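You operate a simulated robot arm through the tools that you are given. There is no shell and no other tool. Be economical: measure what you need, move in short steps, check, and stop when the job is done.

You are at the controls of a simulated robot arm. One attempt, no reset.

TASK
Close the filter up, start the pump, warm the oil into the green.
Fine: cover and black tap shut, red filter button down, then unlock the pump; watch the heat gauge.

The check looks at the end state, three seconds after you hand in, the way a careful person would. Anything else that was tipped, shoved, dropped, spilled or broken makes it a failure. A push-on lid holds only when it is set on centred and level and pressed home; a screw cap is set on level and turned clockwise until tight.

THE ROBOT
A 7-joint arm with a fingered hand, fixed in place. Base frame: the origin is at the foot of the arm, x ahead of it, y to its left, z up; the work surface is at about z = 200. Lengths are in mm, angles in degrees, forces in N, time in s.
With the tool pointing down near the work surface it reaches from about 100 to 320 mm from the base axis. Its first joint turns from -115.0 to 115.0 degrees. Payload 5 kg.
Tool frame: the origin (TCP) lies between the finger pads and is the grasp point; the fingertips stand 32 mm ahead of it; z points along the fingers, y is the line along which they close. The gripper opens to 160 mm. The gripper's body begins 89 mm behind the TCP. The gripper is a hand of 4 fingers: y runs from the thumb to the fingers, the wrist lies at [0, 0, -267] in the tool frame.
Orientation is that of the tool frame in the base frame, as [roll, pitch, yaw] about the fixed x, y, z axes, in that order (R = Rz(yaw) Ry(pitch) Rx(roll)). With the fingers straight down and closing along the base's y, the tool's x points along the base's -x, its y along +y and its z along -z.

THE INTERFACE
- The arm moves only by the tool arm_command. Its argument "increments" is a list of rows, each an object (a shift or turn left out is 0) with "delta_pos": the shift along the tool's x, y, z in mm, a list of three; "delta_rot": the turn, a rotation vector about the tool's x, y, z in degrees, a list of three. In form: [{"delta_pos": [tx, ty, tz], "delta_rot": [wx, wy, wz]}, ...]. A call has 1 to 12 rows; each row shifts and turns the commanded pose from where the row before left it, along the tool's axes as they then stand. A row lasts 0.2 s, in which the tool goes at most 50 mm and 8.6 degrees; a call with a longer step from one row to the next is refused whole. A pose out of reach is approached as far as the arm can. The call stops where the force on the tool passes 40 N (or 10 N more than at its start, if that is more) or the arm is blocked; 0.2 s more then pass. In this call time passes only in rows, and 0.2 s behind the last. The reply holds the time, the measured pose of the TCP, the force on the tool along the base axes, the opening and the grip force, in the units named above and with some noise, with the torque about the TCP (base axes, N m) and any sound that the robot's microphone picked up, and new pictures: "pictures" is both (left out), scene, wrist or none.
- Cameras (640 x 400 px; columns grow to the right, rows downward): "scene" is fixed at [52.9, -500.6, 1378.8]; the picture's right is [0.74, -0.67, 0.00], its down [-0.24, -0.27, -0.93] and it looks along [0.62, 0.69, -0.36] (base axes); focal length 328 px, centre (320, 200). "wrist" rides on the gripper at [80, -4, -114] in the tool frame; the picture's right is [0.05, 1.00, 0.00], its down [-0.82, 0.04, -0.58] and it looks along [-0.58, 0.03, 0.82] (tool axes); focal length 265 px, centre (320, 200). There is no depth. A picture from a camera that has moved, and an enlarged one, comes with that camera's place and axes in the base frame and with its lens. The place of the scene camera against the robot may be out by one fixed shift of up to 12 mm in any direction.
- raise_lower(by): slides the trunk up (or, below 0, down) by that many mm; the arm rides with it, the base frame stays. It gives what a move gives, with no picture.
- move_fingers(finger1, finger2, finger3, thumb_bend): sets how far each is bent, from 0 (flat) to 100 (curled in); at 30 the hand is open as for a grip, at 70 the pads meet at the TCP. One left out holds its place. A second passes; each finger stops where it meets its share of the squeeze, and holds until it gets a number again. It is the only way to open and close the hand. It gives what a move gives, with no picture; readings hold the bend of each and the force on the fingers (four entries, about 0 where the hand has none), thumb and palm.
- zoom(camera, box): a new picture of the part [left, top, right, bottom] of that camera's present view, enlarged. The clock stands still meanwhile.
- close_job(): hands the job in; it is judged then, once.

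Work in short steps. Places have to be worked out from the pictures, the camera data and where the tool is seen: move nearer, look again, correct. Check each grasp and each placing, and mend what went wrong. You have 120 turns and 200 pictures in all, those below and enlarged ones among them. Open the gripper and draw the arm clear of the work before you hand the job in, unless the task says otherwise; then end with one line.

The tools are called after "Request:" as a command line: name --argument value ..., lists and objects as JSON in quotes. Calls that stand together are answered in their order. arm_command: Moves the arm, as the interface text tells. Its arguments: {"type":"object","properties":{"increments":{"type":"array"},"pictures":{"type":"string","enum":["both","scene","wrist","none"]}},"required":["increments"]} The other tools are called the same way: raise_lower (by) slides the trunk up or down; move_fingers (finger1, finger2, finger3, thumb_bend) moves the fingers one by one; zoom (camera, box) takes an enlarged picture of a part of a camera's view; close_job () hands the job in.

At the start:

```text
clock: 0.0
ee_pos: [408.6, 317.4, 1294.5]
ee_rot: [180.0, 0.0, -179.9]
wrist_force: [0.9, -0.5, 0.1]
torque: [0.0, 0.0, -0.02]
gripper_width: 159.9
gripper_force: 0.1
shape: jaw
bend: [30.0, 30.0, 30.0, 30.0]
finger forces: [0.1, 0.1, 0.0, 0.0, 0.1, 0.1]
trunk travel left (down, up): [-875.0, 115.0]
```

scene: 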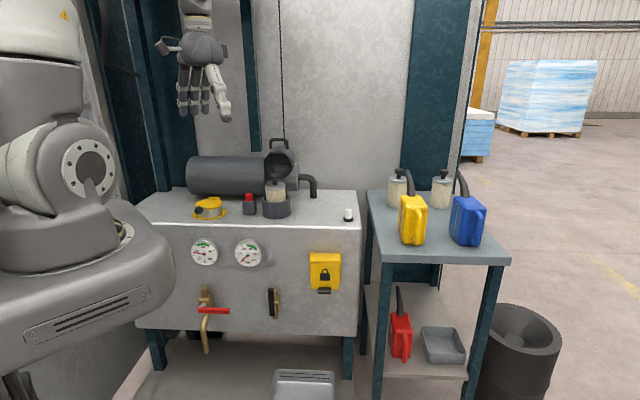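
wrist: 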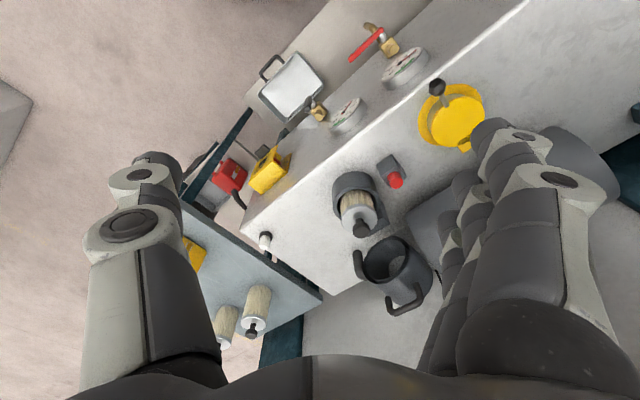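

I start with enlarged views of the machine top and the front panel to identify the parts.

Request:
zoom --camera "scene" --box '[180, 130, 370, 250]'

Request:
zoom --camera "scene" --box '[180, 230, 370, 350]'

Request:
zoom --camera "wrist" --box '[220, 20, 520, 330]'

Request:
zoom --camera "scene" --box '[360, 150, 520, 380]'

```text
3.33 times, centred on (275, 190) of scene
camera zoom: at [52.9, -500.6, 1378.8], right [0.74, -0.67, 0.0], down [-0.24, -0.27, -0.93], along [0.62, 0.69, -0.36], focal length 1092 px, centre (470, 233)
```

zoom: 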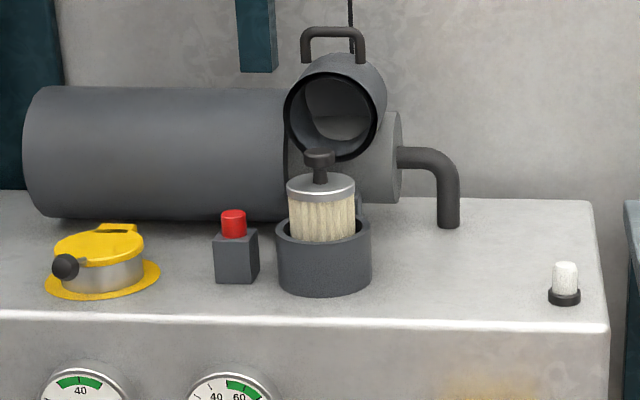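

```text
3.33 times, centred on (275, 290) of scene
camera zoom: at [52.9, -500.6, 1378.8], right [0.74, -0.67, 0.0], down [-0.24, -0.27, -0.93], along [0.62, 0.69, -0.36], focal length 1092 px, centre (470, -100)
```

zoom: 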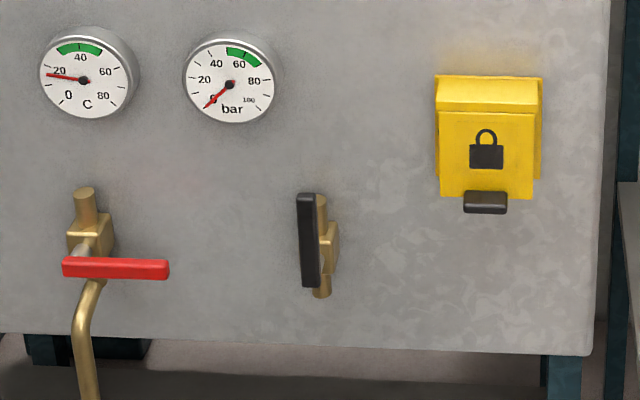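

```text
1.29 times, centred on (370, 175) of wrist
camera zoom: at [327.6, 312.7, 1407.8], right [-0.05, 1.0, 0.0], down [0.82, 0.04, 0.58], along [0.58, 0.03, -0.82], focal length 342 px, centre (256, 232)
```

zoom: 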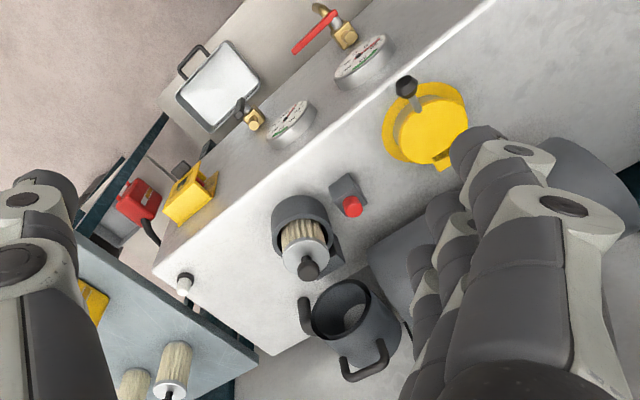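

```text
1.74 times, centred on (440, 265) of scene
camera zoom: at [52.9, -500.6, 1378.8], right [0.74, -0.67, 0.0], down [-0.24, -0.27, -0.93], along [0.62, 0.69, -0.36], focal length 570 px, centre (111, 87)
```

zoom: 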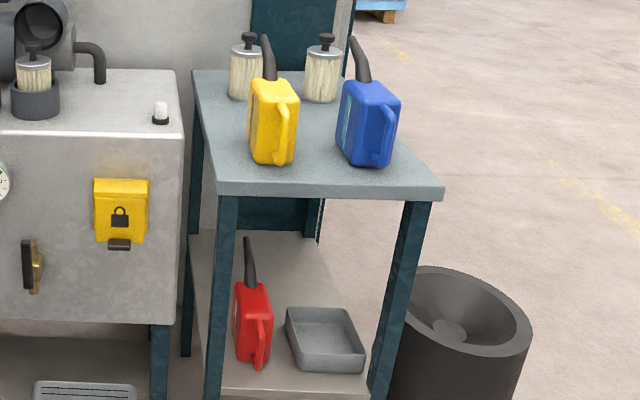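

The layout is clear: a filter cup with an element, a cover swung up behind it, and the red button beside it. On the front are the black tap (handle in line with the pipe, so open) and the yellow lock flap. The machine face runs at 45° in the base frame, so I turn the hand to line up with it and look again.

Request:
arm_command --increments '[{"delta_rot": [0, 0, -7.5]}, {"delta_rot": [0, 0, -7.5]}, {"delta_rot": [0, 0, -7.5]}, {"delta_rot": [0, 0, -7.5]}, {"delta_rot": [0, 0, -7.5]}, {"delta_rot": [0, 0, -7.5]}]' --pictures "both"

```text
clock: 1.4
ee_pos: [407.1, 317.8, 1293.7]
ee_rot: [-180.0, 0.0, -135.0]
wrist_force: [-0.7, 1.1, 0.3]
torque: [-0.01, 0.02, 0.01]
gripper_width: 159.7
gripper_force: 0.2
shape: jaw
bend: [30.0, 30.0, 30.0, 30.0]
finger forces: [0.0, 0.1, 0.1, 0.1, 0.0, 0.0]
trunk travel left (down, up): [-875.0, 115.0]
camera wrist: at [354.8, 257.2, 1407.8], right [-0.74, 0.67, 0.0], down [0.55, 0.61, 0.58], along [0.39, 0.43, -0.82], focal length 265 px, centre (320, 200)
```

scene: 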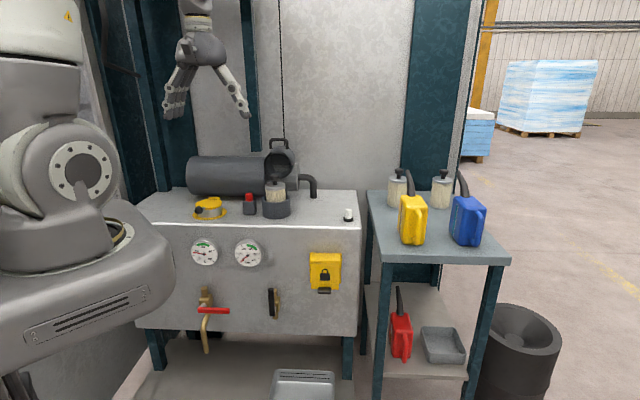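
wrist: 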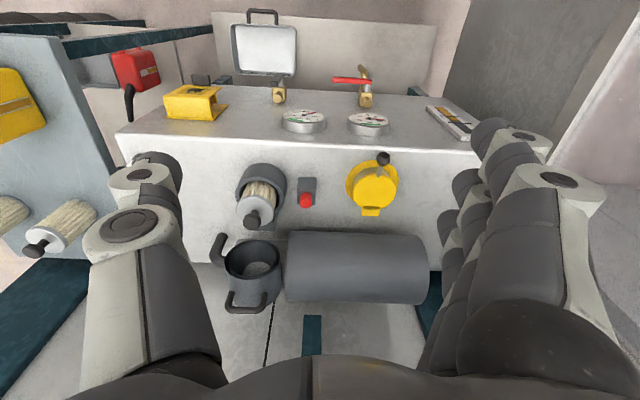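

The view is now aligned with the machine. I zoom on the cover, cup and button.

Request:
zoom --camera "wrist" --box '[190, 140, 350, 320]'

Request:
zoom --camera "scene" --box '[240, 130, 330, 220]'

Request:
zoom --camera "wrist" --box '[150, 60, 490, 220]'

```text
2.22 times, centred on (270, 230) of wrist
camera zoom: at [354.8, 257.2, 1407.8], right [-0.74, 0.67, 0.0], down [0.55, 0.61, 0.58], along [0.39, 0.43, -0.82], focal length 590 px, centre (431, 133)
```

zoom: 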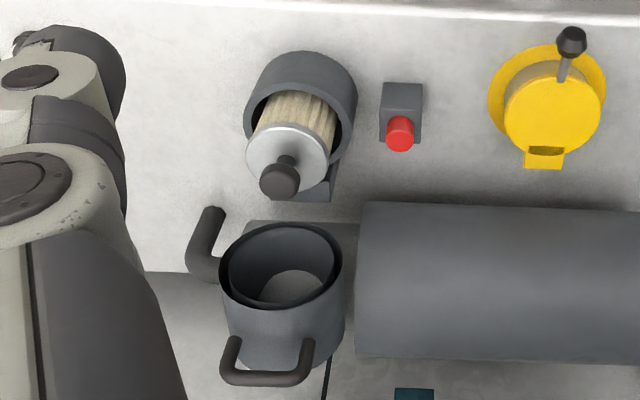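

```text
4.44 times, centred on (285, 175) of scene
camera zoom: at [52.9, -500.6, 1378.8], right [0.74, -0.67, 0.0], down [-0.24, -0.27, -0.93], along [0.62, 0.69, -0.36], focal length 1456 px, centre (476, 311)
```

zoom: 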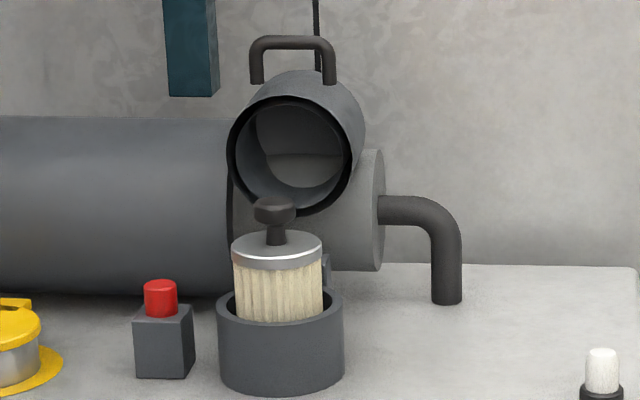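

```text
1.88 times, centred on (320, 140) of wrist
camera zoom: at [354.8, 257.2, 1407.8], right [-0.74, 0.67, 0.0], down [0.55, 0.61, 0.58], along [0.39, 0.43, -0.82], focal length 500 px, centre (320, 313)
```

zoom: 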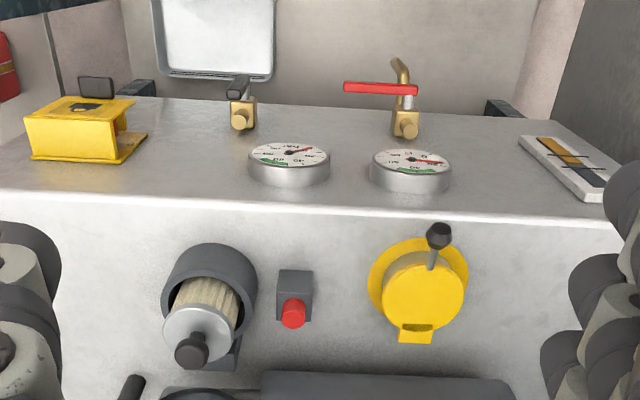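

Judged from both views: the handle bar is at about (736, 485, 1145), the red button at (590, 474, 958), the cup at (657, 406) and the machine top at z≈895. The cover hinges behind the cup and its arch handle sits on top. I form a narrow probe, finger 2 pinched to the thumb and the others curled, and check its shape.

Request:
move_fingers --finger1 100 --finger2 70 --finger3 100 --thumb_bend 70

Request:
arm_command --increments '[{"delta_pos": [0, 0, 0]}]' --pictures "wrist"

Request:
zoom --camera "scene" --box '[140, 0, 300, 150]'

```text
clock: 2.4
ee_pos: [407.5, 318.1, 1294.3]
ee_rot: [-180.0, 0.0, -135.0]
wrist_force: [-0.2, -0.3, 0.7]
torque: [0.02, 0.0, 0.02]
gripper_width: 50.4
gripper_force: 0.1
shape: fingers
bend: [100.0, 70.0, 100.0, 70.0]
finger forces: [0.0, 0.0, 0.1, 0.0, 0.0, 0.0]
trunk travel left (down, up): [-875.0, 115.0]
```

```text
clock: 2.8
ee_pos: [408.1, 317.4, 1295.0]
ee_rot: [180.0, 0.0, -135.0]
wrist_force: [0.5, -0.5, 0.6]
torque: [0.0, -0.02, 0.01]
gripper_width: 50.2
gripper_force: 0.2
shape: fingers
bend: [100.0, 70.0, 100.0, 70.0]
finger forces: [0.0, 0.0, 0.1, 0.0, 0.0, 0.0]
trunk travel left (down, up): [-875.0, 115.0]
camera wrist: at [354.5, 257.4, 1407.9], right [-0.74, 0.67, 0.0], down [0.55, 0.61, 0.58], along [0.39, 0.43, -0.82], focal length 265 px, centre (320, 200)
```

wrist: 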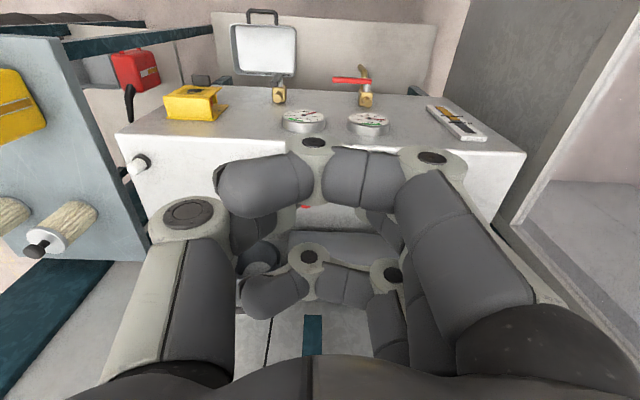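

```text
2.67 times, centred on (220, 75) of scene
camera zoom: at [52.9, -500.6, 1378.8], right [0.74, -0.67, 0.0], down [-0.24, -0.27, -0.93], along [0.62, 0.69, -0.36], focal length 874 px, centre (587, 533)
```

zoom: 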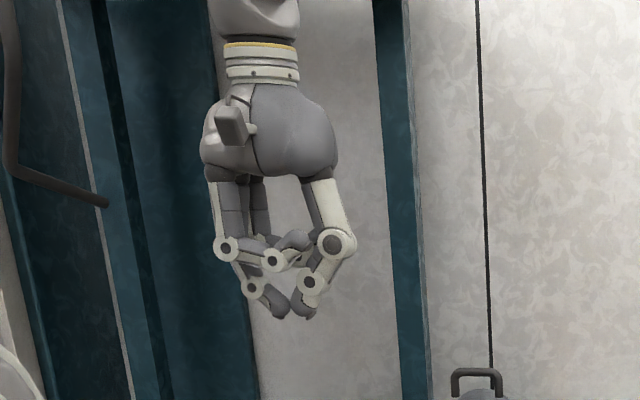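

The pinched probe is about 30 mm straight at the tip, with the curled knuckles roughly 50 mm above it. I move high towards the handle and check reach and the view.

Request:
arm_command --increments '[{"delta_pos": [-37, -19, 0]}, {"delta_pos": [-37, -19, 0]}, {"delta_pos": [-37, -19, 0]}, {"delta_pos": [-37, -19, 0]}, {"delta_pos": [-37, -19, 0]}, {"delta_pos": [-37, -18, 0]}]' --pictures "both"

```text
clock: 4.2
ee_pos: [646.6, 397.2, 1291.9]
ee_rot: [179.9, -0.2, -135.1]
wrist_force: [0.4, 1.1, -0.3]
torque: [-0.05, 0.03, 0.03]
gripper_width: 50.7
gripper_force: 0.0
shape: fingers
bend: [100.0, 70.0, 100.0, 70.0]
finger forces: [0.0, 0.0, 0.0, 0.1, 0.0, 0.0]
trunk travel left (down, up): [-875.0, 115.0]
camera wrist: at [594.2, 337.5, 1406.0], right [-0.74, 0.67, 0.0], down [0.55, 0.61, 0.57], along [0.38, 0.43, -0.82], focal length 265 px, centre (320, 200)
```

scene: 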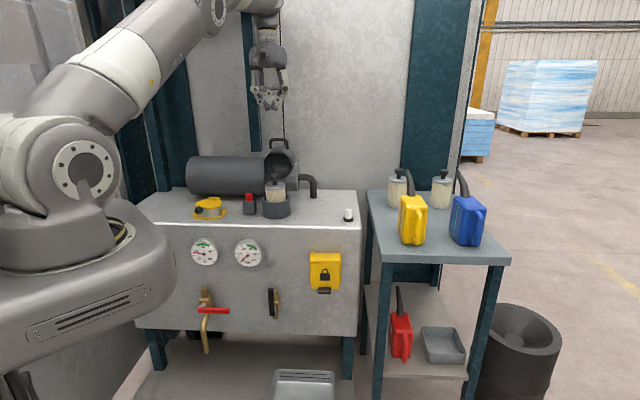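
wrist: 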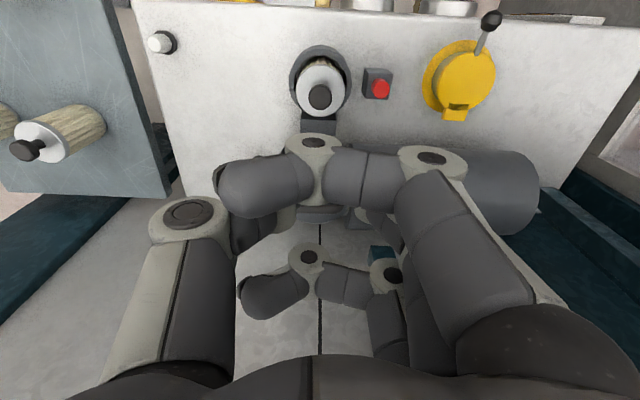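

Reach is fine and the knob position agrees with my estimate (655, 406). I continue to a spot above and just behind the handle bar.

Request:
arm_command --increments '[{"delta_pos": [-39, 0, 0]}, {"delta_pos": [-39, 0, 0]}, {"delta_pos": [-39, 0, 0]}, {"delta_pos": [-38, 0, 0]}]' --pictures "both"

Request:
zoom --camera "scene" --box '[220, 50, 340, 200]'

```text
clock: 5.2
ee_pos: [659.1, 408.6, 1292.9]
ee_rot: [179.9, 0.1, -135.0]
wrist_force: [0.3, -0.2, -0.1]
torque: [0.02, -0.08, 0.02]
gripper_width: 50.7
gripper_force: 0.0
shape: fingers
bend: [100.0, 70.0, 100.0, 70.0]
finger forces: [0.1, 0.1, 0.1, 0.0, 0.1, 0.0]
out of reach, approached as far as the arm can: row 1, 2, 3, 4
trunk travel left (down, up): [-875.0, 115.0]
camera wrist: at [605.9, 349.7, 1406.6], right [-0.74, 0.67, 0.0], down [0.55, 0.61, 0.58], along [0.39, 0.43, -0.82], focal length 265 px, centre (320, 200)
```

scene: 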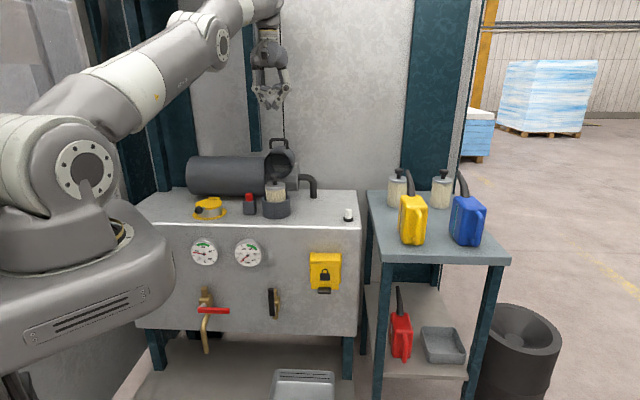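
wrist: 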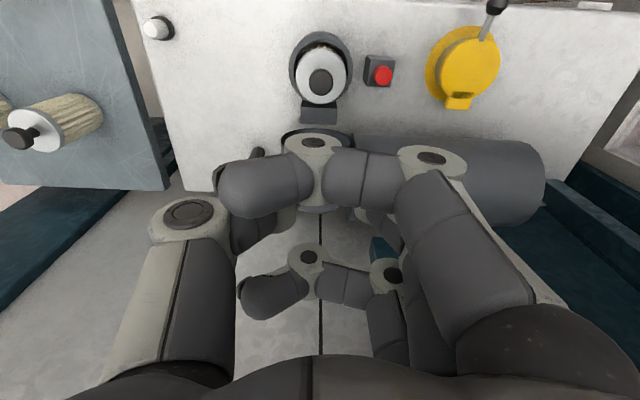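

```text
2.67 times, centred on (280, 125) of scene
camera zoom: at [52.9, -500.6, 1378.8], right [0.74, -0.67, 0.0], down [-0.24, -0.27, -0.93], along [0.62, 0.69, -0.36], focal length 874 px, centre (427, 400)
```

zoom: 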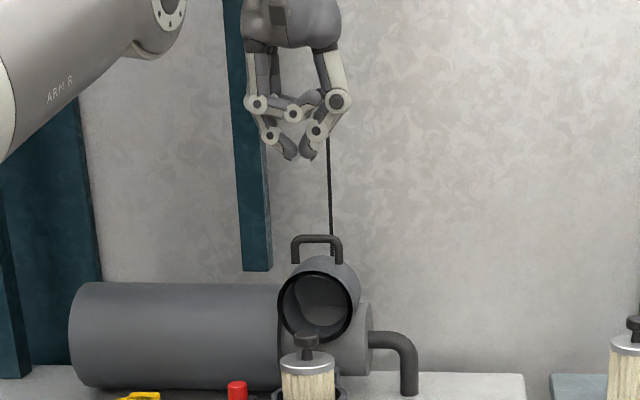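

The arm stops short at this height because the wrist sits too far above the shoulder. I raise the trunk so the shoulder is level with the wrist, then go lower with the tool tilted forward.

Request:
raise_lower --by 110

Request:
arm_command --increments '[{"delta_pos": [0, 0, 0], "delta_rot": [0, -8, 0]}, {"delta_pos": [0, 0, 0], "delta_rot": [0, -8, 0]}, {"delta_pos": [0, 0, 0], "delta_rot": [0, -8, 0]}]' --pictures "scene"

```text
clock: 6.6
ee_pos: [658.8, 409.1, 1401.6]
ee_rot: [-180.0, 0.1, -135.0]
wrist_force: [-0.2, 0.1, 0.4]
torque: [-0.04, -0.02, 0.02]
gripper_width: 50.5
gripper_force: 0.1
shape: fingers
bend: [100.0, 70.0, 100.0, 70.0]
finger forces: [0.0, 0.0, 0.0, 0.0, 0.0, 0.1]
trunk travel left (down, up): [-985.0, 5.0]
```

```text
clock: 7.4
ee_pos: [658.1, 409.2, 1405.4]
ee_rot: [179.9, 24.2, -135.0]
wrist_force: [-1.3, -0.9, 0.9]
torque: [0.06, -0.07, 0.0]
gripper_width: 50.5
gripper_force: 0.0
shape: fingers
bend: [100.0, 70.0, 100.0, 70.0]
finger forces: [0.0, 0.0, 0.0, 0.0, 0.0, 0.0]
trunk travel left (down, up): [-985.0, 5.0]
```

scene: 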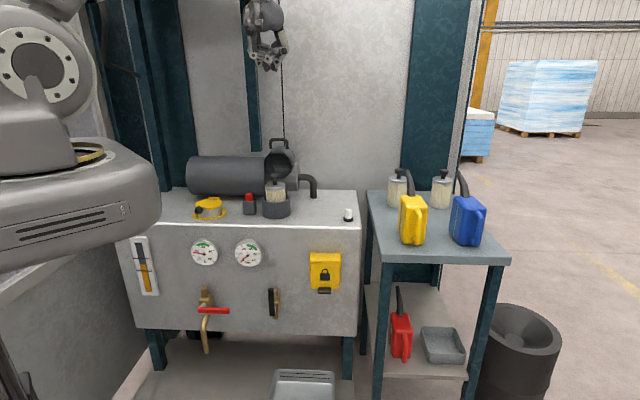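

The commanded pose restarts from the measured one, which is helpful. I now go to a hover behind and above the bar, at TCP distance ≈887 along the machine depth and z≈1250.

Request:
arm_command --increments '[{"delta_pos": [-11.5, 0, 39]}, {"delta_pos": [-11.5, 0, 39]}, {"delta_pos": [-11.5, 0, 39]}, {"delta_pos": [-11.5, 0, 39]}, {"delta_pos": [-11.5, 0, 39]}]' --pictures "both"

Request:
zoom --camera "scene" --box '[220, 50, 340, 200]'

```text
clock: 8.6
ee_pos: [755.1, 506.2, 1245.9]
ee_rot: [180.0, 23.9, -135.0]
wrist_force: [0.0, 0.4, -0.7]
torque: [-0.03, 0.05, -0.03]
gripper_width: 50.3
gripper_force: 0.1
shape: fingers
bend: [100.0, 70.0, 100.0, 70.0]
finger forces: [0.1, 0.0, 0.0, 0.0, 0.0, 0.0]
trunk travel left (down, up): [-985.0, 5.0]
camera wrist: at [674.0, 418.6, 1317.0], right [-0.74, 0.67, -0.02], down [0.33, 0.39, 0.86], along [0.59, 0.63, -0.51], focal length 265 px, centre (320, 200)
```

scene: 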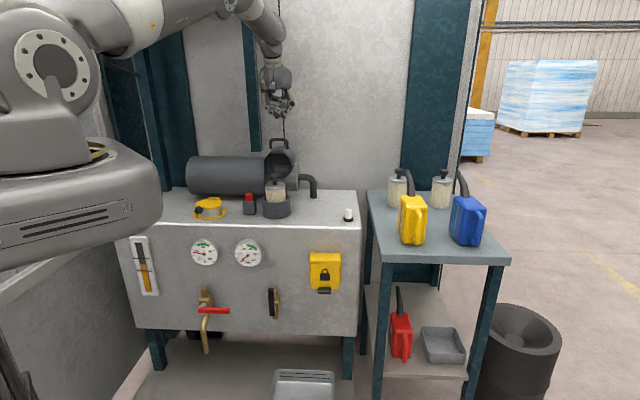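
wrist: 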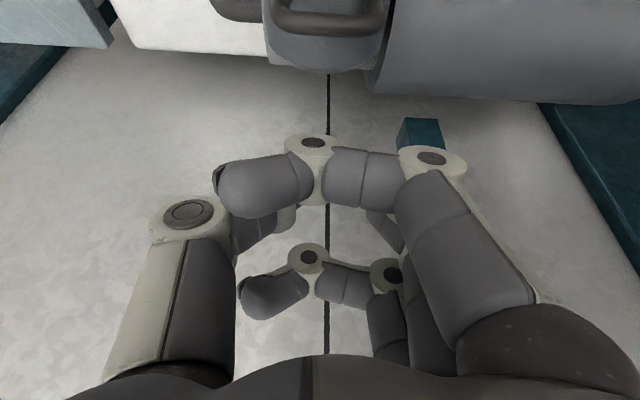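

```text
2.67 times, centred on (280, 125) of scene
camera zoom: at [52.9, -500.6, 1378.8], right [0.74, -0.67, 0.0], down [-0.24, -0.27, -0.93], along [0.62, 0.69, -0.36], focal length 874 px, centre (427, 400)
```

zoom: 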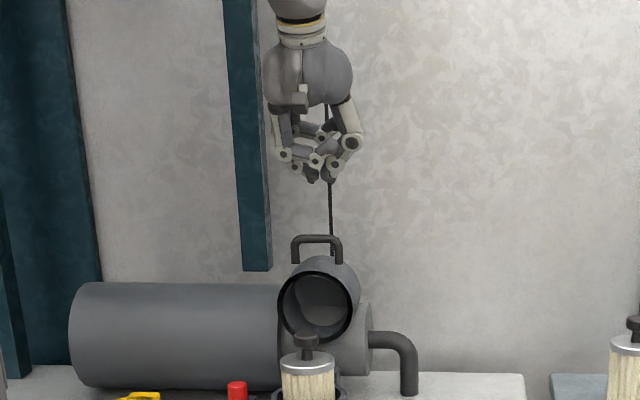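

Combining wrist views, the bar is at depth D≈854, z≈1146 and lateral 176; the tool's lateral position matches. I descend straight down behind the bar.

Request:
arm_command --increments '[{"delta_pos": [12.5, 0, 28]}, {"delta_pos": [12.5, 0, 28]}, {"delta_pos": [12.4, 0, 28]}]' --pictures "none"

Request:
zoom --camera "scene" --box '[240, 90, 320, 190]'

Request:
zoom --camera "wrist" --box '[160, 0, 480, 330]'

```text
clock: 9.4
ee_pos: [752.3, 502.6, 1155.0]
ee_rot: [179.9, 24.2, -135.0]
wrist_force: [-1.1, -0.7, 3.0]
torque: [-0.07, 0.02, 0.03]
gripper_width: 52.5
gripper_force: 1.2
shape: fingers
bend: [100.0, 70.0, 100.0, 70.0]
finger forces: [2.9, 0.0, 0.0, 0.1, 0.1, 0.0]
trunk travel left (down, up): [-985.0, 5.0]
```

```text
4.00 times, centred on (280, 140) of scene
camera zoom: at [52.9, -500.6, 1378.8], right [0.74, -0.67, 0.0], down [-0.24, -0.27, -0.93], along [0.62, 0.69, -0.36], focal length 1311 px, centre (480, 440)
```

zoom: 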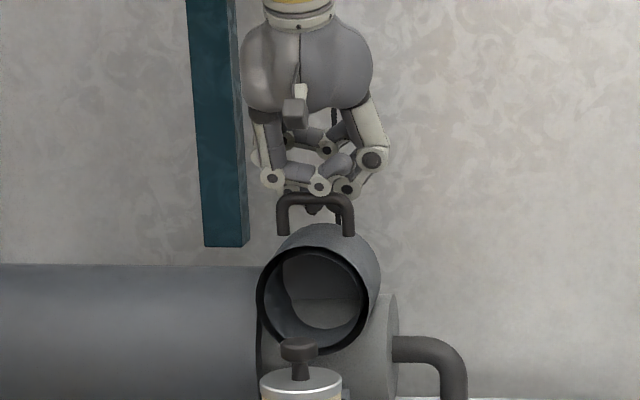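

```text
1.21 times, centred on (320, 165) of wrist
camera zoom: at [671.5, 414.6, 1225.9], right [-0.74, 0.67, -0.02], down [0.33, 0.39, 0.86], along [0.59, 0.63, -0.51], focal length 322 px, centre (320, 242)
```

zoom: 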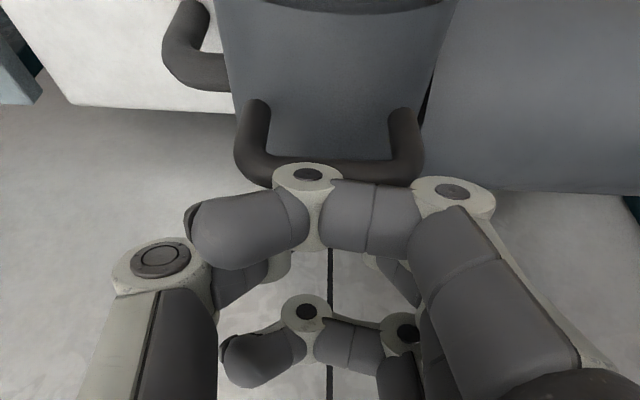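

Finger 1's knuckle just touches the bar top (2.9 N) and the probe tips sit behind the bar through the arch. I pull back along the arc gently and watch the forces.

Request:
arm_command --increments '[{"delta_pos": [10, 0, -8]}, {"delta_pos": [11.6, 0, -7.8]}, {"delta_pos": [11.6, 0, -7.8]}]' --pictures "none"

Request:
zoom --camera "scene" --box '[240, 90, 320, 190]'

```text
clock: 10.2
ee_pos: [724.3, 475.4, 1162.9]
ee_rot: [-180.0, 23.9, -135.1]
wrist_force: [1.0, 0.3, -0.5]
torque: [0.03, -0.01, 0.03]
gripper_width: 51.1
gripper_force: 0.1
shape: fingers
bend: [100.0, 70.0, 100.0, 70.0]
finger forces: [0.1, 0.1, 0.0, 0.0, 1.1, 0.0]
trunk travel left (down, up): [-985.0, 5.0]
```

```text
4.00 times, centred on (280, 140) of scene
camera zoom: at [52.9, -500.6, 1378.8], right [0.74, -0.67, 0.0], down [-0.24, -0.27, -0.93], along [0.62, 0.69, -0.36], focal length 1311 px, centre (480, 440)
```

zoom: 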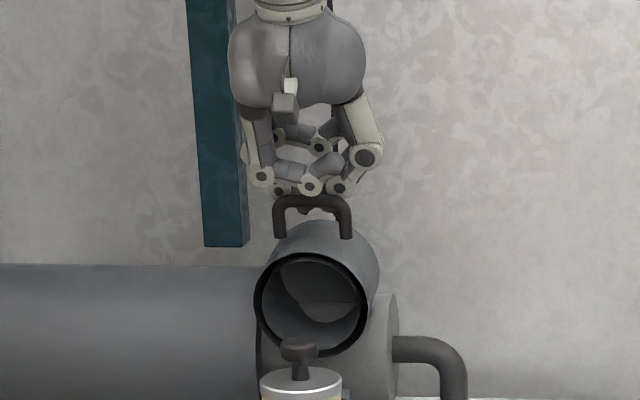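

It is moving with tiny forces. I keep following the arc backwards.

Request:
arm_command --increments '[{"delta_pos": [10.2, 0, -6.5]}, {"delta_pos": [11, 0, -5]}, {"delta_pos": [11, 0, -5]}, {"delta_pos": [11, 0, -4.5]}]' --pictures "none"

Request:
zoom --camera "scene" --box '[240, 90, 320, 190]'

```text
clock: 11.2
ee_pos: [690.2, 441.7, 1165.7]
ee_rot: [180.0, 24.0, -135.2]
wrist_force: [0.5, -0.3, 0.5]
torque: [0.04, -0.02, 0.0]
gripper_width: 50.8
gripper_force: 0.1
shape: fingers
bend: [100.0, 70.0, 100.0, 70.0]
finger forces: [0.1, 0.0, 0.1, 0.0, 0.4, 0.0]
trunk travel left (down, up): [-985.0, 5.0]
```

```text
4.00 times, centred on (280, 140) of scene
camera zoom: at [52.9, -500.6, 1378.8], right [0.74, -0.67, 0.0], down [-0.24, -0.27, -0.93], along [0.62, 0.69, -0.36], focal length 1311 px, centre (480, 440)
```

zoom: 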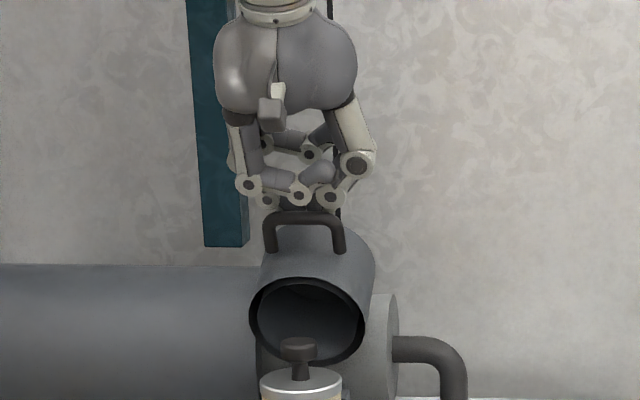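

The cover is now about half rotated and the bar has begun to descend. I continue back and downward.

Request:
arm_command --increments '[{"delta_pos": [8, 0, 4]}, {"delta_pos": [11, 0, 0.2]}, {"delta_pos": [11, 0, 1]}]' --pictures "none"

Request:
zoom --camera "scene" --box '[240, 90, 320, 190]'

```text
clock: 12.0
ee_pos: [673.9, 422.2, 1148.7]
ee_rot: [-180.0, 23.9, -135.0]
wrist_force: [0.2, 0.5, -0.3]
torque: [0.02, -0.01, 0.0]
gripper_width: 50.8
gripper_force: 0.0
shape: fingers
bend: [100.0, 70.0, 100.0, 70.0]
finger forces: [0.0, 0.1, 0.1, 0.0, 0.0, 0.0]
trunk travel left (down, up): [-985.0, 5.0]
```

```text
4.00 times, centred on (280, 140) of scene
camera zoom: at [52.9, -500.6, 1378.8], right [0.74, -0.67, 0.0], down [-0.24, -0.27, -0.93], along [0.62, 0.69, -0.36], focal length 1311 px, centre (480, 440)
```

zoom: 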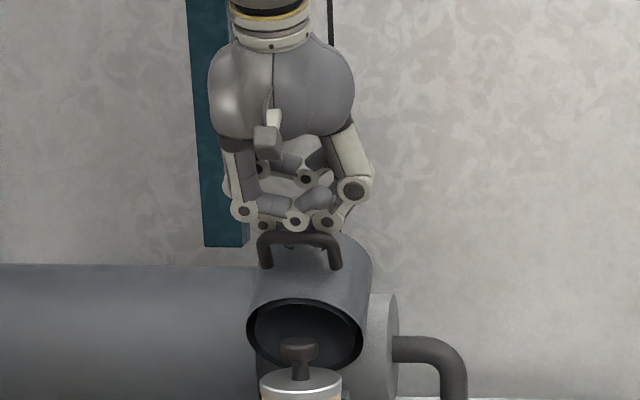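

Still tracking cleanly; I continue with more descent.

Request:
arm_command --increments '[{"delta_pos": [11, 0, 2]}, {"delta_pos": [12, 0, 2]}, {"delta_pos": [12.5, 0, 3]}]' --pictures "none"

Request:
zoom --camera "scene" --box '[240, 90, 320, 210]'

```text
clock: 12.8
ee_pos: [651.8, 401.3, 1128.1]
ee_rot: [-180.0, 24.0, -135.0]
wrist_force: [-1.4, -2.3, 2.6]
torque: [-0.08, -0.06, -0.05]
gripper_width: 50.6
gripper_force: 2.4
shape: fingers
bend: [100.0, 70.0, 100.0, 70.0]
finger forces: [0.0, 0.0, 0.0, 0.0, 4.1, 0.0]
trunk travel left (down, up): [-985.0, 5.0]
```

```text
3.33 times, centred on (280, 150) of scene
camera zoom: at [52.9, -500.6, 1378.8], right [0.74, -0.67, 0.0], down [-0.24, -0.27, -0.93], along [0.62, 0.69, -0.36], focal length 1092 px, centre (453, 367)
```

zoom: 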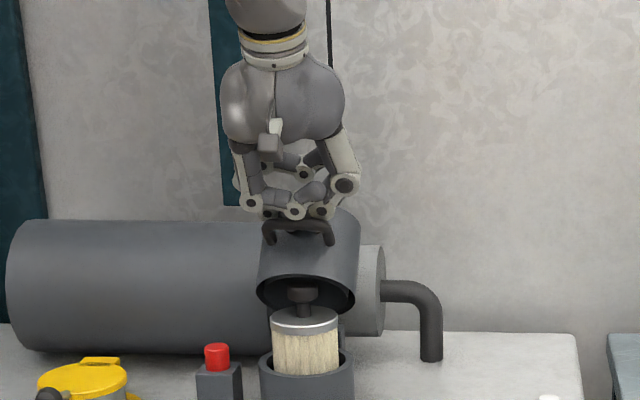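

The cover is coming down over the element. I keep following with more downward motion.

Request:
arm_command --increments '[{"delta_pos": [12, 0, 4]}, {"delta_pos": [12, 0, 6]}, {"delta_pos": [11, 0, 7]}]' --pictures "none"

Request:
zoom --camera "scene" --box '[240, 90, 320, 210]'

```text
clock: 13.8
ee_pos: [631.7, 379.7, 1102.9]
ee_rot: [-179.8, 24.0, -135.2]
wrist_force: [-15.2, -18.9, 22.9]
torque: [-0.38, -0.07, -0.24]
gripper_width: 49.5
gripper_force: 16.5
shape: fingers
bend: [100.0, 71.0, 100.0, 71.0]
finger forces: [0.0, 7.7, 0.0, 0.1, 25.7, 0.1]
trunk travel left (down, up): [-985.0, 5.0]
stopped in row 3: the force on the tool passed its limit at 41 N (the readings are from after the stop); the commanded pose is now the measured one
```

```text
3.33 times, centred on (280, 150) of scene
camera zoom: at [52.9, -500.6, 1378.8], right [0.74, -0.67, 0.0], down [-0.24, -0.27, -0.93], along [0.62, 0.69, -0.36], focal length 1092 px, centre (453, 367)
```

zoom: 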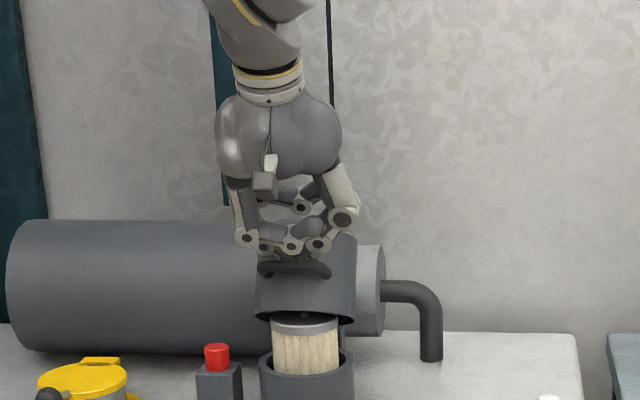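

The probe is now wedged between the bar and the cover wall, with about 20° left to close. I withdraw the probe upward along its own axis and look.

Request:
arm_command --increments '[{"delta_pos": [0, 0, -15]}, {"delta_pos": [0, 0, -25]}, {"delta_pos": [0, 0, -30]}]' --pictures "both"

Request:
zoom --camera "scene" --box '[240, 110, 320, 230]'

```text
clock: 14.6
ee_pos: [612.3, 363.6, 1162.4]
ee_rot: [-179.9, 23.9, -135.0]
wrist_force: [0.0, 0.1, -0.5]
torque: [0.0, -0.02, -0.03]
gripper_width: 51.0
gripper_force: 0.1
shape: fingers
bend: [100.0, 70.0, 100.0, 70.0]
finger forces: [0.0, 0.1, 0.1, 0.1, 0.0, 0.1]
trunk travel left (down, up): [-985.0, 5.0]
camera wrist: at [530.9, 275.4, 1233.8], right [-0.74, 0.67, -0.02], down [0.33, 0.39, 0.86], along [0.59, 0.63, -0.51], focal length 265 px, centre (320, 200)
```

scene: 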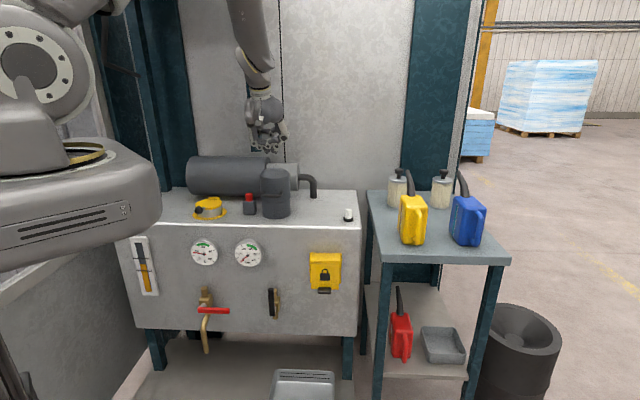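
wrist: 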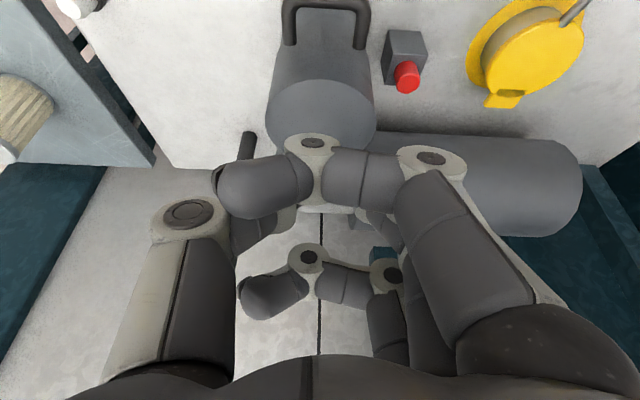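

```text
3.33 times, centred on (280, 170) of scene
camera zoom: at [52.9, -500.6, 1378.8], right [0.74, -0.67, 0.0], down [-0.24, -0.27, -0.93], along [0.62, 0.69, -0.36], focal length 1092 px, centre (453, 300)
```

zoom: 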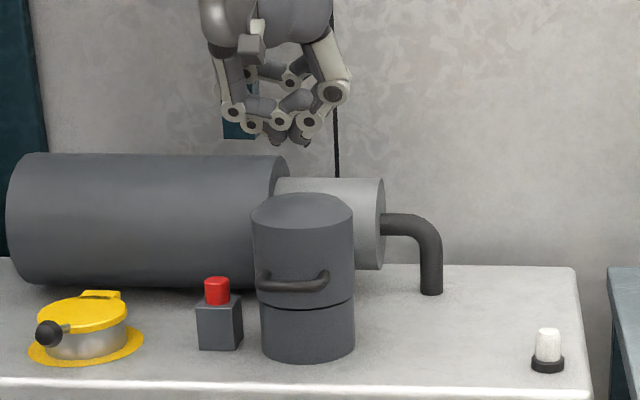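

The cover dropped closed, with an even seam. To be sure it is home I straighten the tool and press the crown (z≈1054).

Request:
arm_command --increments '[{"delta_rot": [0, 8, 0]}, {"delta_rot": [0, 8, 0]}, {"delta_rot": [0, 8, 0]}, {"delta_pos": [-32, 0, 0]}, {"delta_pos": [-31, 0, 0]}, {"delta_pos": [0, 0, 30]}, {"delta_pos": [0, 0, 25]}]' --pictures "none"

Request:
zoom --camera "scene" --box '[240, 110, 320, 230]'

```text
clock: 16.2
ee_pos: [656.8, 408.8, 1107.8]
ee_rot: [-179.8, -0.2, -135.2]
wrist_force: [-0.3, 0.5, 1.0]
torque: [-0.03, 0.02, -0.02]
gripper_width: 51.0
gripper_force: 0.0
shape: fingers
bend: [100.0, 70.0, 100.0, 70.0]
finger forces: [0.1, 0.0, 0.0, 0.0, 0.1, 0.0]
trunk travel left (down, up): [-985.0, 5.0]
```

```text
3.33 times, centred on (280, 170) of scene
camera zoom: at [52.9, -500.6, 1378.8], right [0.74, -0.67, 0.0], down [-0.24, -0.27, -0.93], along [0.62, 0.69, -0.36], focal length 1092 px, centre (453, 300)
```

zoom: 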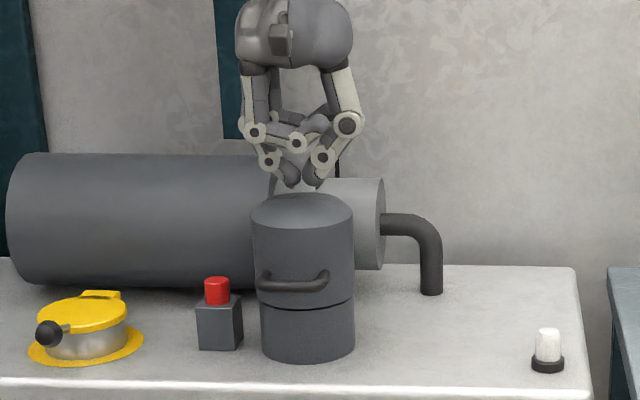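

Tips are about 20 mm above the crown. I press down in small steps.

Request:
arm_command --increments '[{"delta_pos": [0, 0, 8]}, {"delta_pos": [0, 0, 6]}, {"delta_pos": [0, 0, 5]}, {"delta_pos": [0, 0, 4]}, {"delta_pos": [0, 0, 4]}, {"delta_pos": [0, 0, 4]}, {"delta_pos": [0, 0, 4]}]' --pictures "none"

Request:
zoom --camera "scene" --box '[240, 110, 320, 230]'

```text
clock: 17.2
ee_pos: [661.1, 409.3, 1094.9]
ee_rot: [-179.7, 0.8, -135.3]
wrist_force: [-3.1, -3.4, 17.8]
torque: [-0.3, 0.26, -0.04]
gripper_width: 50.2
gripper_force: 10.1
shape: fingers
bend: [100.0, 71.0, 100.0, 71.0]
finger forces: [0.0, 7.6, 0.0, 0.0, 12.0, 0.1]
trunk travel left (down, up): [-985.0, 5.0]
stopped in row 5: the force on the tool passed its limit at 44 N (the readings are from after the stop); the commanded pose is now the measured one
```

```text
3.33 times, centred on (280, 170) of scene
camera zoom: at [52.9, -500.6, 1378.8], right [0.74, -0.67, 0.0], down [-0.24, -0.27, -0.93], along [0.62, 0.69, -0.36], focal length 1092 px, centre (453, 300)
```

zoom: 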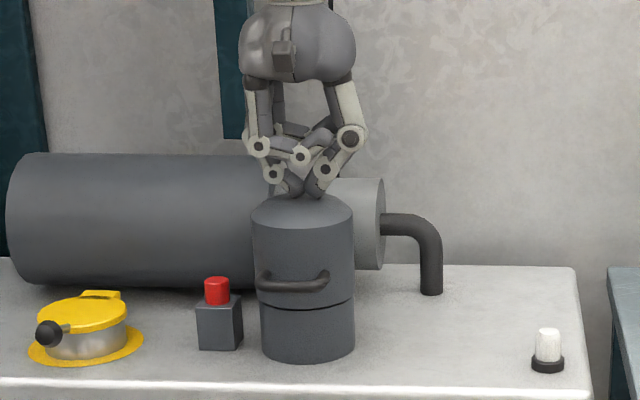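

The cover is solid at 44 N, so it is home. Next I lift, curl finger 2 and set the thumb as a single straight probe, which clears the cover when I press the red button.

Request:
arm_command --increments '[{"delta_pos": [0, 0, -30]}, {"delta_pos": [0, 40, -30]}, {"delta_pos": [0, 40, 0]}]' --pictures "none"

Request:
move_fingers --finger1 100 --finger2 100 --finger3 100 --thumb_bend 50

Request:
zoom --camera "scene" --box '[200, 90, 320, 240]'

Request:
zoom --camera "wrist" --box '[0, 0, 640, 400]'

```text
clock: 18.1
ee_pos: [603.4, 467.0, 1148.5]
ee_rot: [-179.6, 0.4, -135.2]
wrist_force: [1.2, -0.3, -0.4]
torque: [-0.01, -0.01, 0.01]
gripper_width: 50.8
gripper_force: 0.0
shape: fingers
bend: [100.0, 70.0, 100.0, 70.0]
finger forces: [0.1, 0.0, 0.0, 0.1, 0.1, 0.1]
trunk travel left (down, up): [-985.0, 5.0]
```

```text
clock: 19.1
ee_pos: [603.9, 465.9, 1149.7]
ee_rot: [-179.8, 0.5, -135.2]
wrist_force: [0.3, 1.1, 1.0]
torque: [0.0, -0.01, 0.03]
gripper_width: 62.4
gripper_force: 0.1
shape: fingers
bend: [100.0, 100.0, 100.0, 50.0]
finger forces: [0.0, 0.1, 0.1, 0.0, 0.0, 0.0]
trunk travel left (down, up): [-985.0, 5.0]
```

```text
2.67 times, centred on (260, 165) of scene
camera zoom: at [52.9, -500.6, 1378.8], right [0.74, -0.67, 0.0], down [-0.24, -0.27, -0.93], along [0.62, 0.69, -0.36], focal length 874 px, centre (480, 293)
```

zoom: 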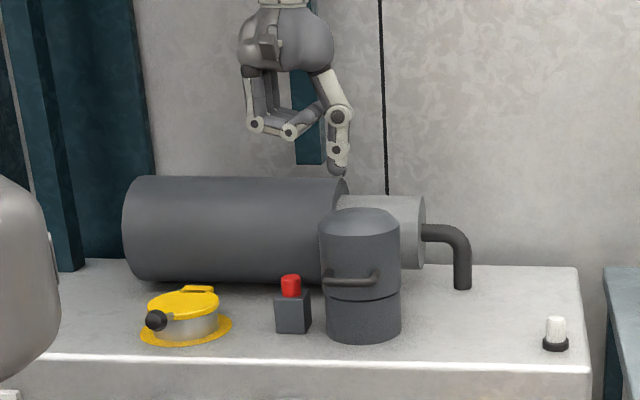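

```text
1.00 times, centred on (320, 200) of wrist (not enlarged: the box is as wide or as high as the picture)
camera zoom: at [549.8, 404.9, 1262.7], right [-0.74, 0.67, 0.0], down [0.54, 0.6, 0.58], along [0.39, 0.43, -0.81], focal length 265 px, centre (320, 200)
```

zoom: 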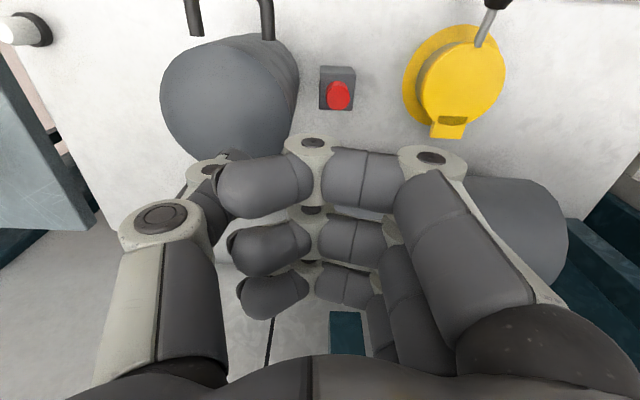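

The thumb is now a clean vertical probe. Comparing tip and button in the same scene view, I must go about 69 mm left, 11 mm back and 130 mm down; I stop 20 mm short of contact.

Request:
arm_command --increments '[{"delta_pos": [5, 35, 0]}, {"delta_pos": [6, 34, 0]}, {"delta_pos": [0, 0, 40]}, {"delta_pos": [0, 0, 40]}, {"delta_pos": [0, 0, 28]}]' --pictures "none"

Request:
zoom --camera "scene" --box '[220, 150, 300, 220]'

Request:
zoom --camera "wrist" --box '[120, 0, 400, 200]'

```text
clock: 20.2
ee_pos: [549.5, 507.7, 1041.7]
ee_rot: [-179.8, 0.5, -135.3]
wrist_force: [0.2, 0.3, -0.1]
torque: [-0.04, 0.0, 0.0]
gripper_width: 62.3
gripper_force: 0.0
shape: fingers
bend: [100.0, 100.0, 100.0, 50.0]
finger forces: [0.0, 0.1, 0.1, 0.0, 0.0, 0.0]
trunk travel left (down, up): [-985.0, 5.0]
```

```text
5.71 times, centred on (260, 185) of scene
camera zoom: at [52.9, -500.6, 1378.8], right [0.74, -0.67, 0.0], down [-0.24, -0.27, -0.93], along [0.62, 0.69, -0.36], focal length 1872 px, centre (663, 286)
```

zoom: 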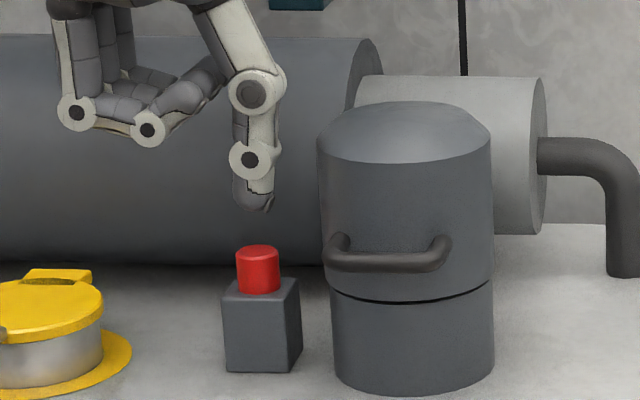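

```text
2.00 times, centred on (260, 100) of wrist
camera zoom: at [495.7, 447.0, 1154.5], right [-0.74, 0.67, 0.0], down [0.54, 0.6, 0.58], along [0.39, 0.43, -0.81], focal length 531 px, centre (440, 400)
```

zoom: 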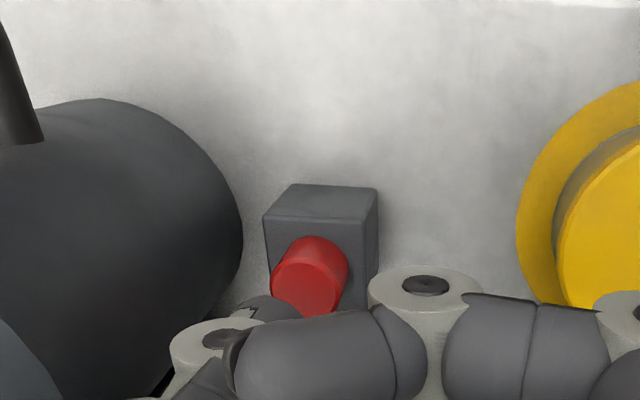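

The thumb is aligned above the button with about 25 mm to go. I press down in small steps and listen for a click.

Request:
arm_command --increments '[{"delta_pos": [0, 0, 12]}, {"delta_pos": [0, 0, 8]}, {"delta_pos": [0, 0, 4]}, {"delta_pos": [0, 0, 4]}, {"delta_pos": [0, 0, 4]}, {"delta_pos": [0, 0, 4]}, {"delta_pos": [0, 0, 4]}, {"delta_pos": [0, 0, 4]}]' --pictures "none"

Request:
zoom --camera "scene" --box '[220, 150, 300, 220]'

```text
clock: 22.1
ee_pos: [548.2, 506.2, 998.5]
ee_rot: [-179.8, 0.4, -135.2]
wrist_force: [-0.2, 0.7, 1.5]
torque: [-0.04, -0.02, -0.01]
gripper_width: 62.3
gripper_force: 0.0
shape: fingers
bend: [100.0, 100.0, 100.0, 50.0]
finger forces: [0.0, 0.0, 0.1, 0.0, 0.7, 0.0]
trunk travel left (down, up): [-985.0, 5.0]
```

```text
5.71 times, centred on (260, 185) of scene
camera zoom: at [52.9, -500.6, 1378.8], right [0.74, -0.67, 0.0], down [-0.24, -0.27, -0.93], along [0.62, 0.69, -0.36], focal length 1872 px, centre (663, 286)
```

zoom: 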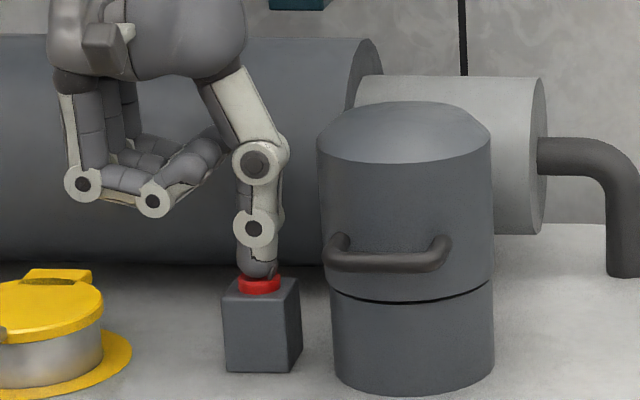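

The button is going down freely with about 1 N. I press further until it meets a firm stop.

Request:
arm_command --increments '[{"delta_pos": [0, 0, 3]}, {"delta_pos": [0, 0, 3]}, {"delta_pos": [0, 0, 3]}, {"delta_pos": [0, 0, 3]}, {"delta_pos": [0, 0, 3]}]' --pictures "none"

Request:
zoom --camera "scene" --box '[220, 150, 300, 220]'

```text
clock: 23.2
ee_pos: [549.9, 510.7, 997.3]
ee_rot: [-179.8, 1.6, -135.1]
wrist_force: [-15.1, 1.3, 86.7]
torque: [-4.17, -4.35, -0.17]
gripper_width: 62.4
gripper_force: 53.8
shape: fingers
bend: [100.0, 100.0, 100.0, 51.0]
finger forces: [0.0, 0.0, 0.0, 0.0, 107.0, 0.0]
trunk travel left (down, up): [-985.0, 5.0]
stopped in row 5: the force on the tool passed its limit at 42 N (the readings are from after the stop); the commanded pose is now the measured one
```

```text
5.71 times, centred on (260, 185) of scene
camera zoom: at [52.9, -500.6, 1378.8], right [0.74, -0.67, 0.0], down [-0.24, -0.27, -0.93], along [0.62, 0.69, -0.36], focal length 1872 px, centre (663, 286)
```

zoom: 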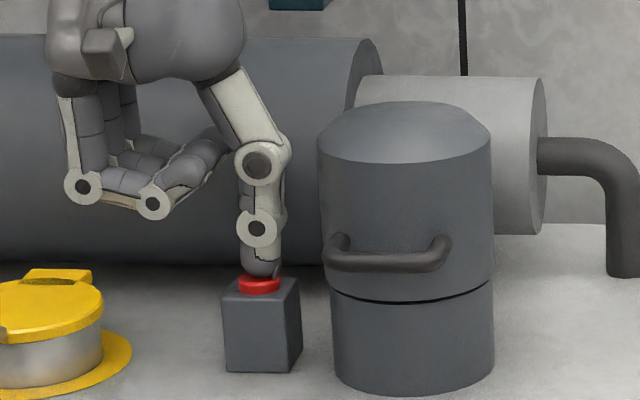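

That is a firm stop. I lift off and check that the button stays down.

Request:
arm_command --increments '[{"delta_pos": [0, 0, -6]}, {"delta_pos": [0, 0, -20]}, {"delta_pos": [0, 0, -40]}, {"delta_pos": [0, 0, -40]}]' --pictures "none"

Request:
zoom --camera "scene" --box '[180, 150, 340, 300]'

```text
clock: 24.2
ee_pos: [548.5, 506.1, 1095.0]
ee_rot: [-179.8, 0.8, -135.2]
wrist_force: [0.5, -1.1, -0.4]
torque: [-0.04, -0.01, 0.0]
gripper_width: 62.6
gripper_force: 0.1
shape: fingers
bend: [100.0, 100.0, 100.0, 50.0]
finger forces: [0.0, 0.0, 0.0, 0.0, 0.0, 0.1]
trunk travel left (down, up): [-985.0, 5.0]
```

```text
2.67 times, centred on (260, 225) of scene
camera zoom: at [52.9, -500.6, 1378.8], right [0.74, -0.67, 0.0], down [-0.24, -0.27, -0.93], along [0.62, 0.69, -0.36], focal length 874 px, centre (480, 133)
```

zoom: 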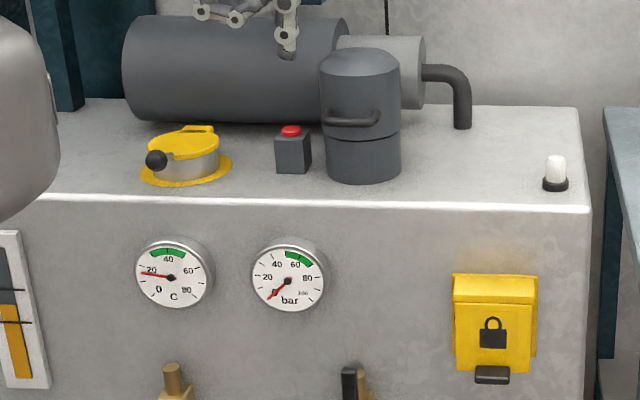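

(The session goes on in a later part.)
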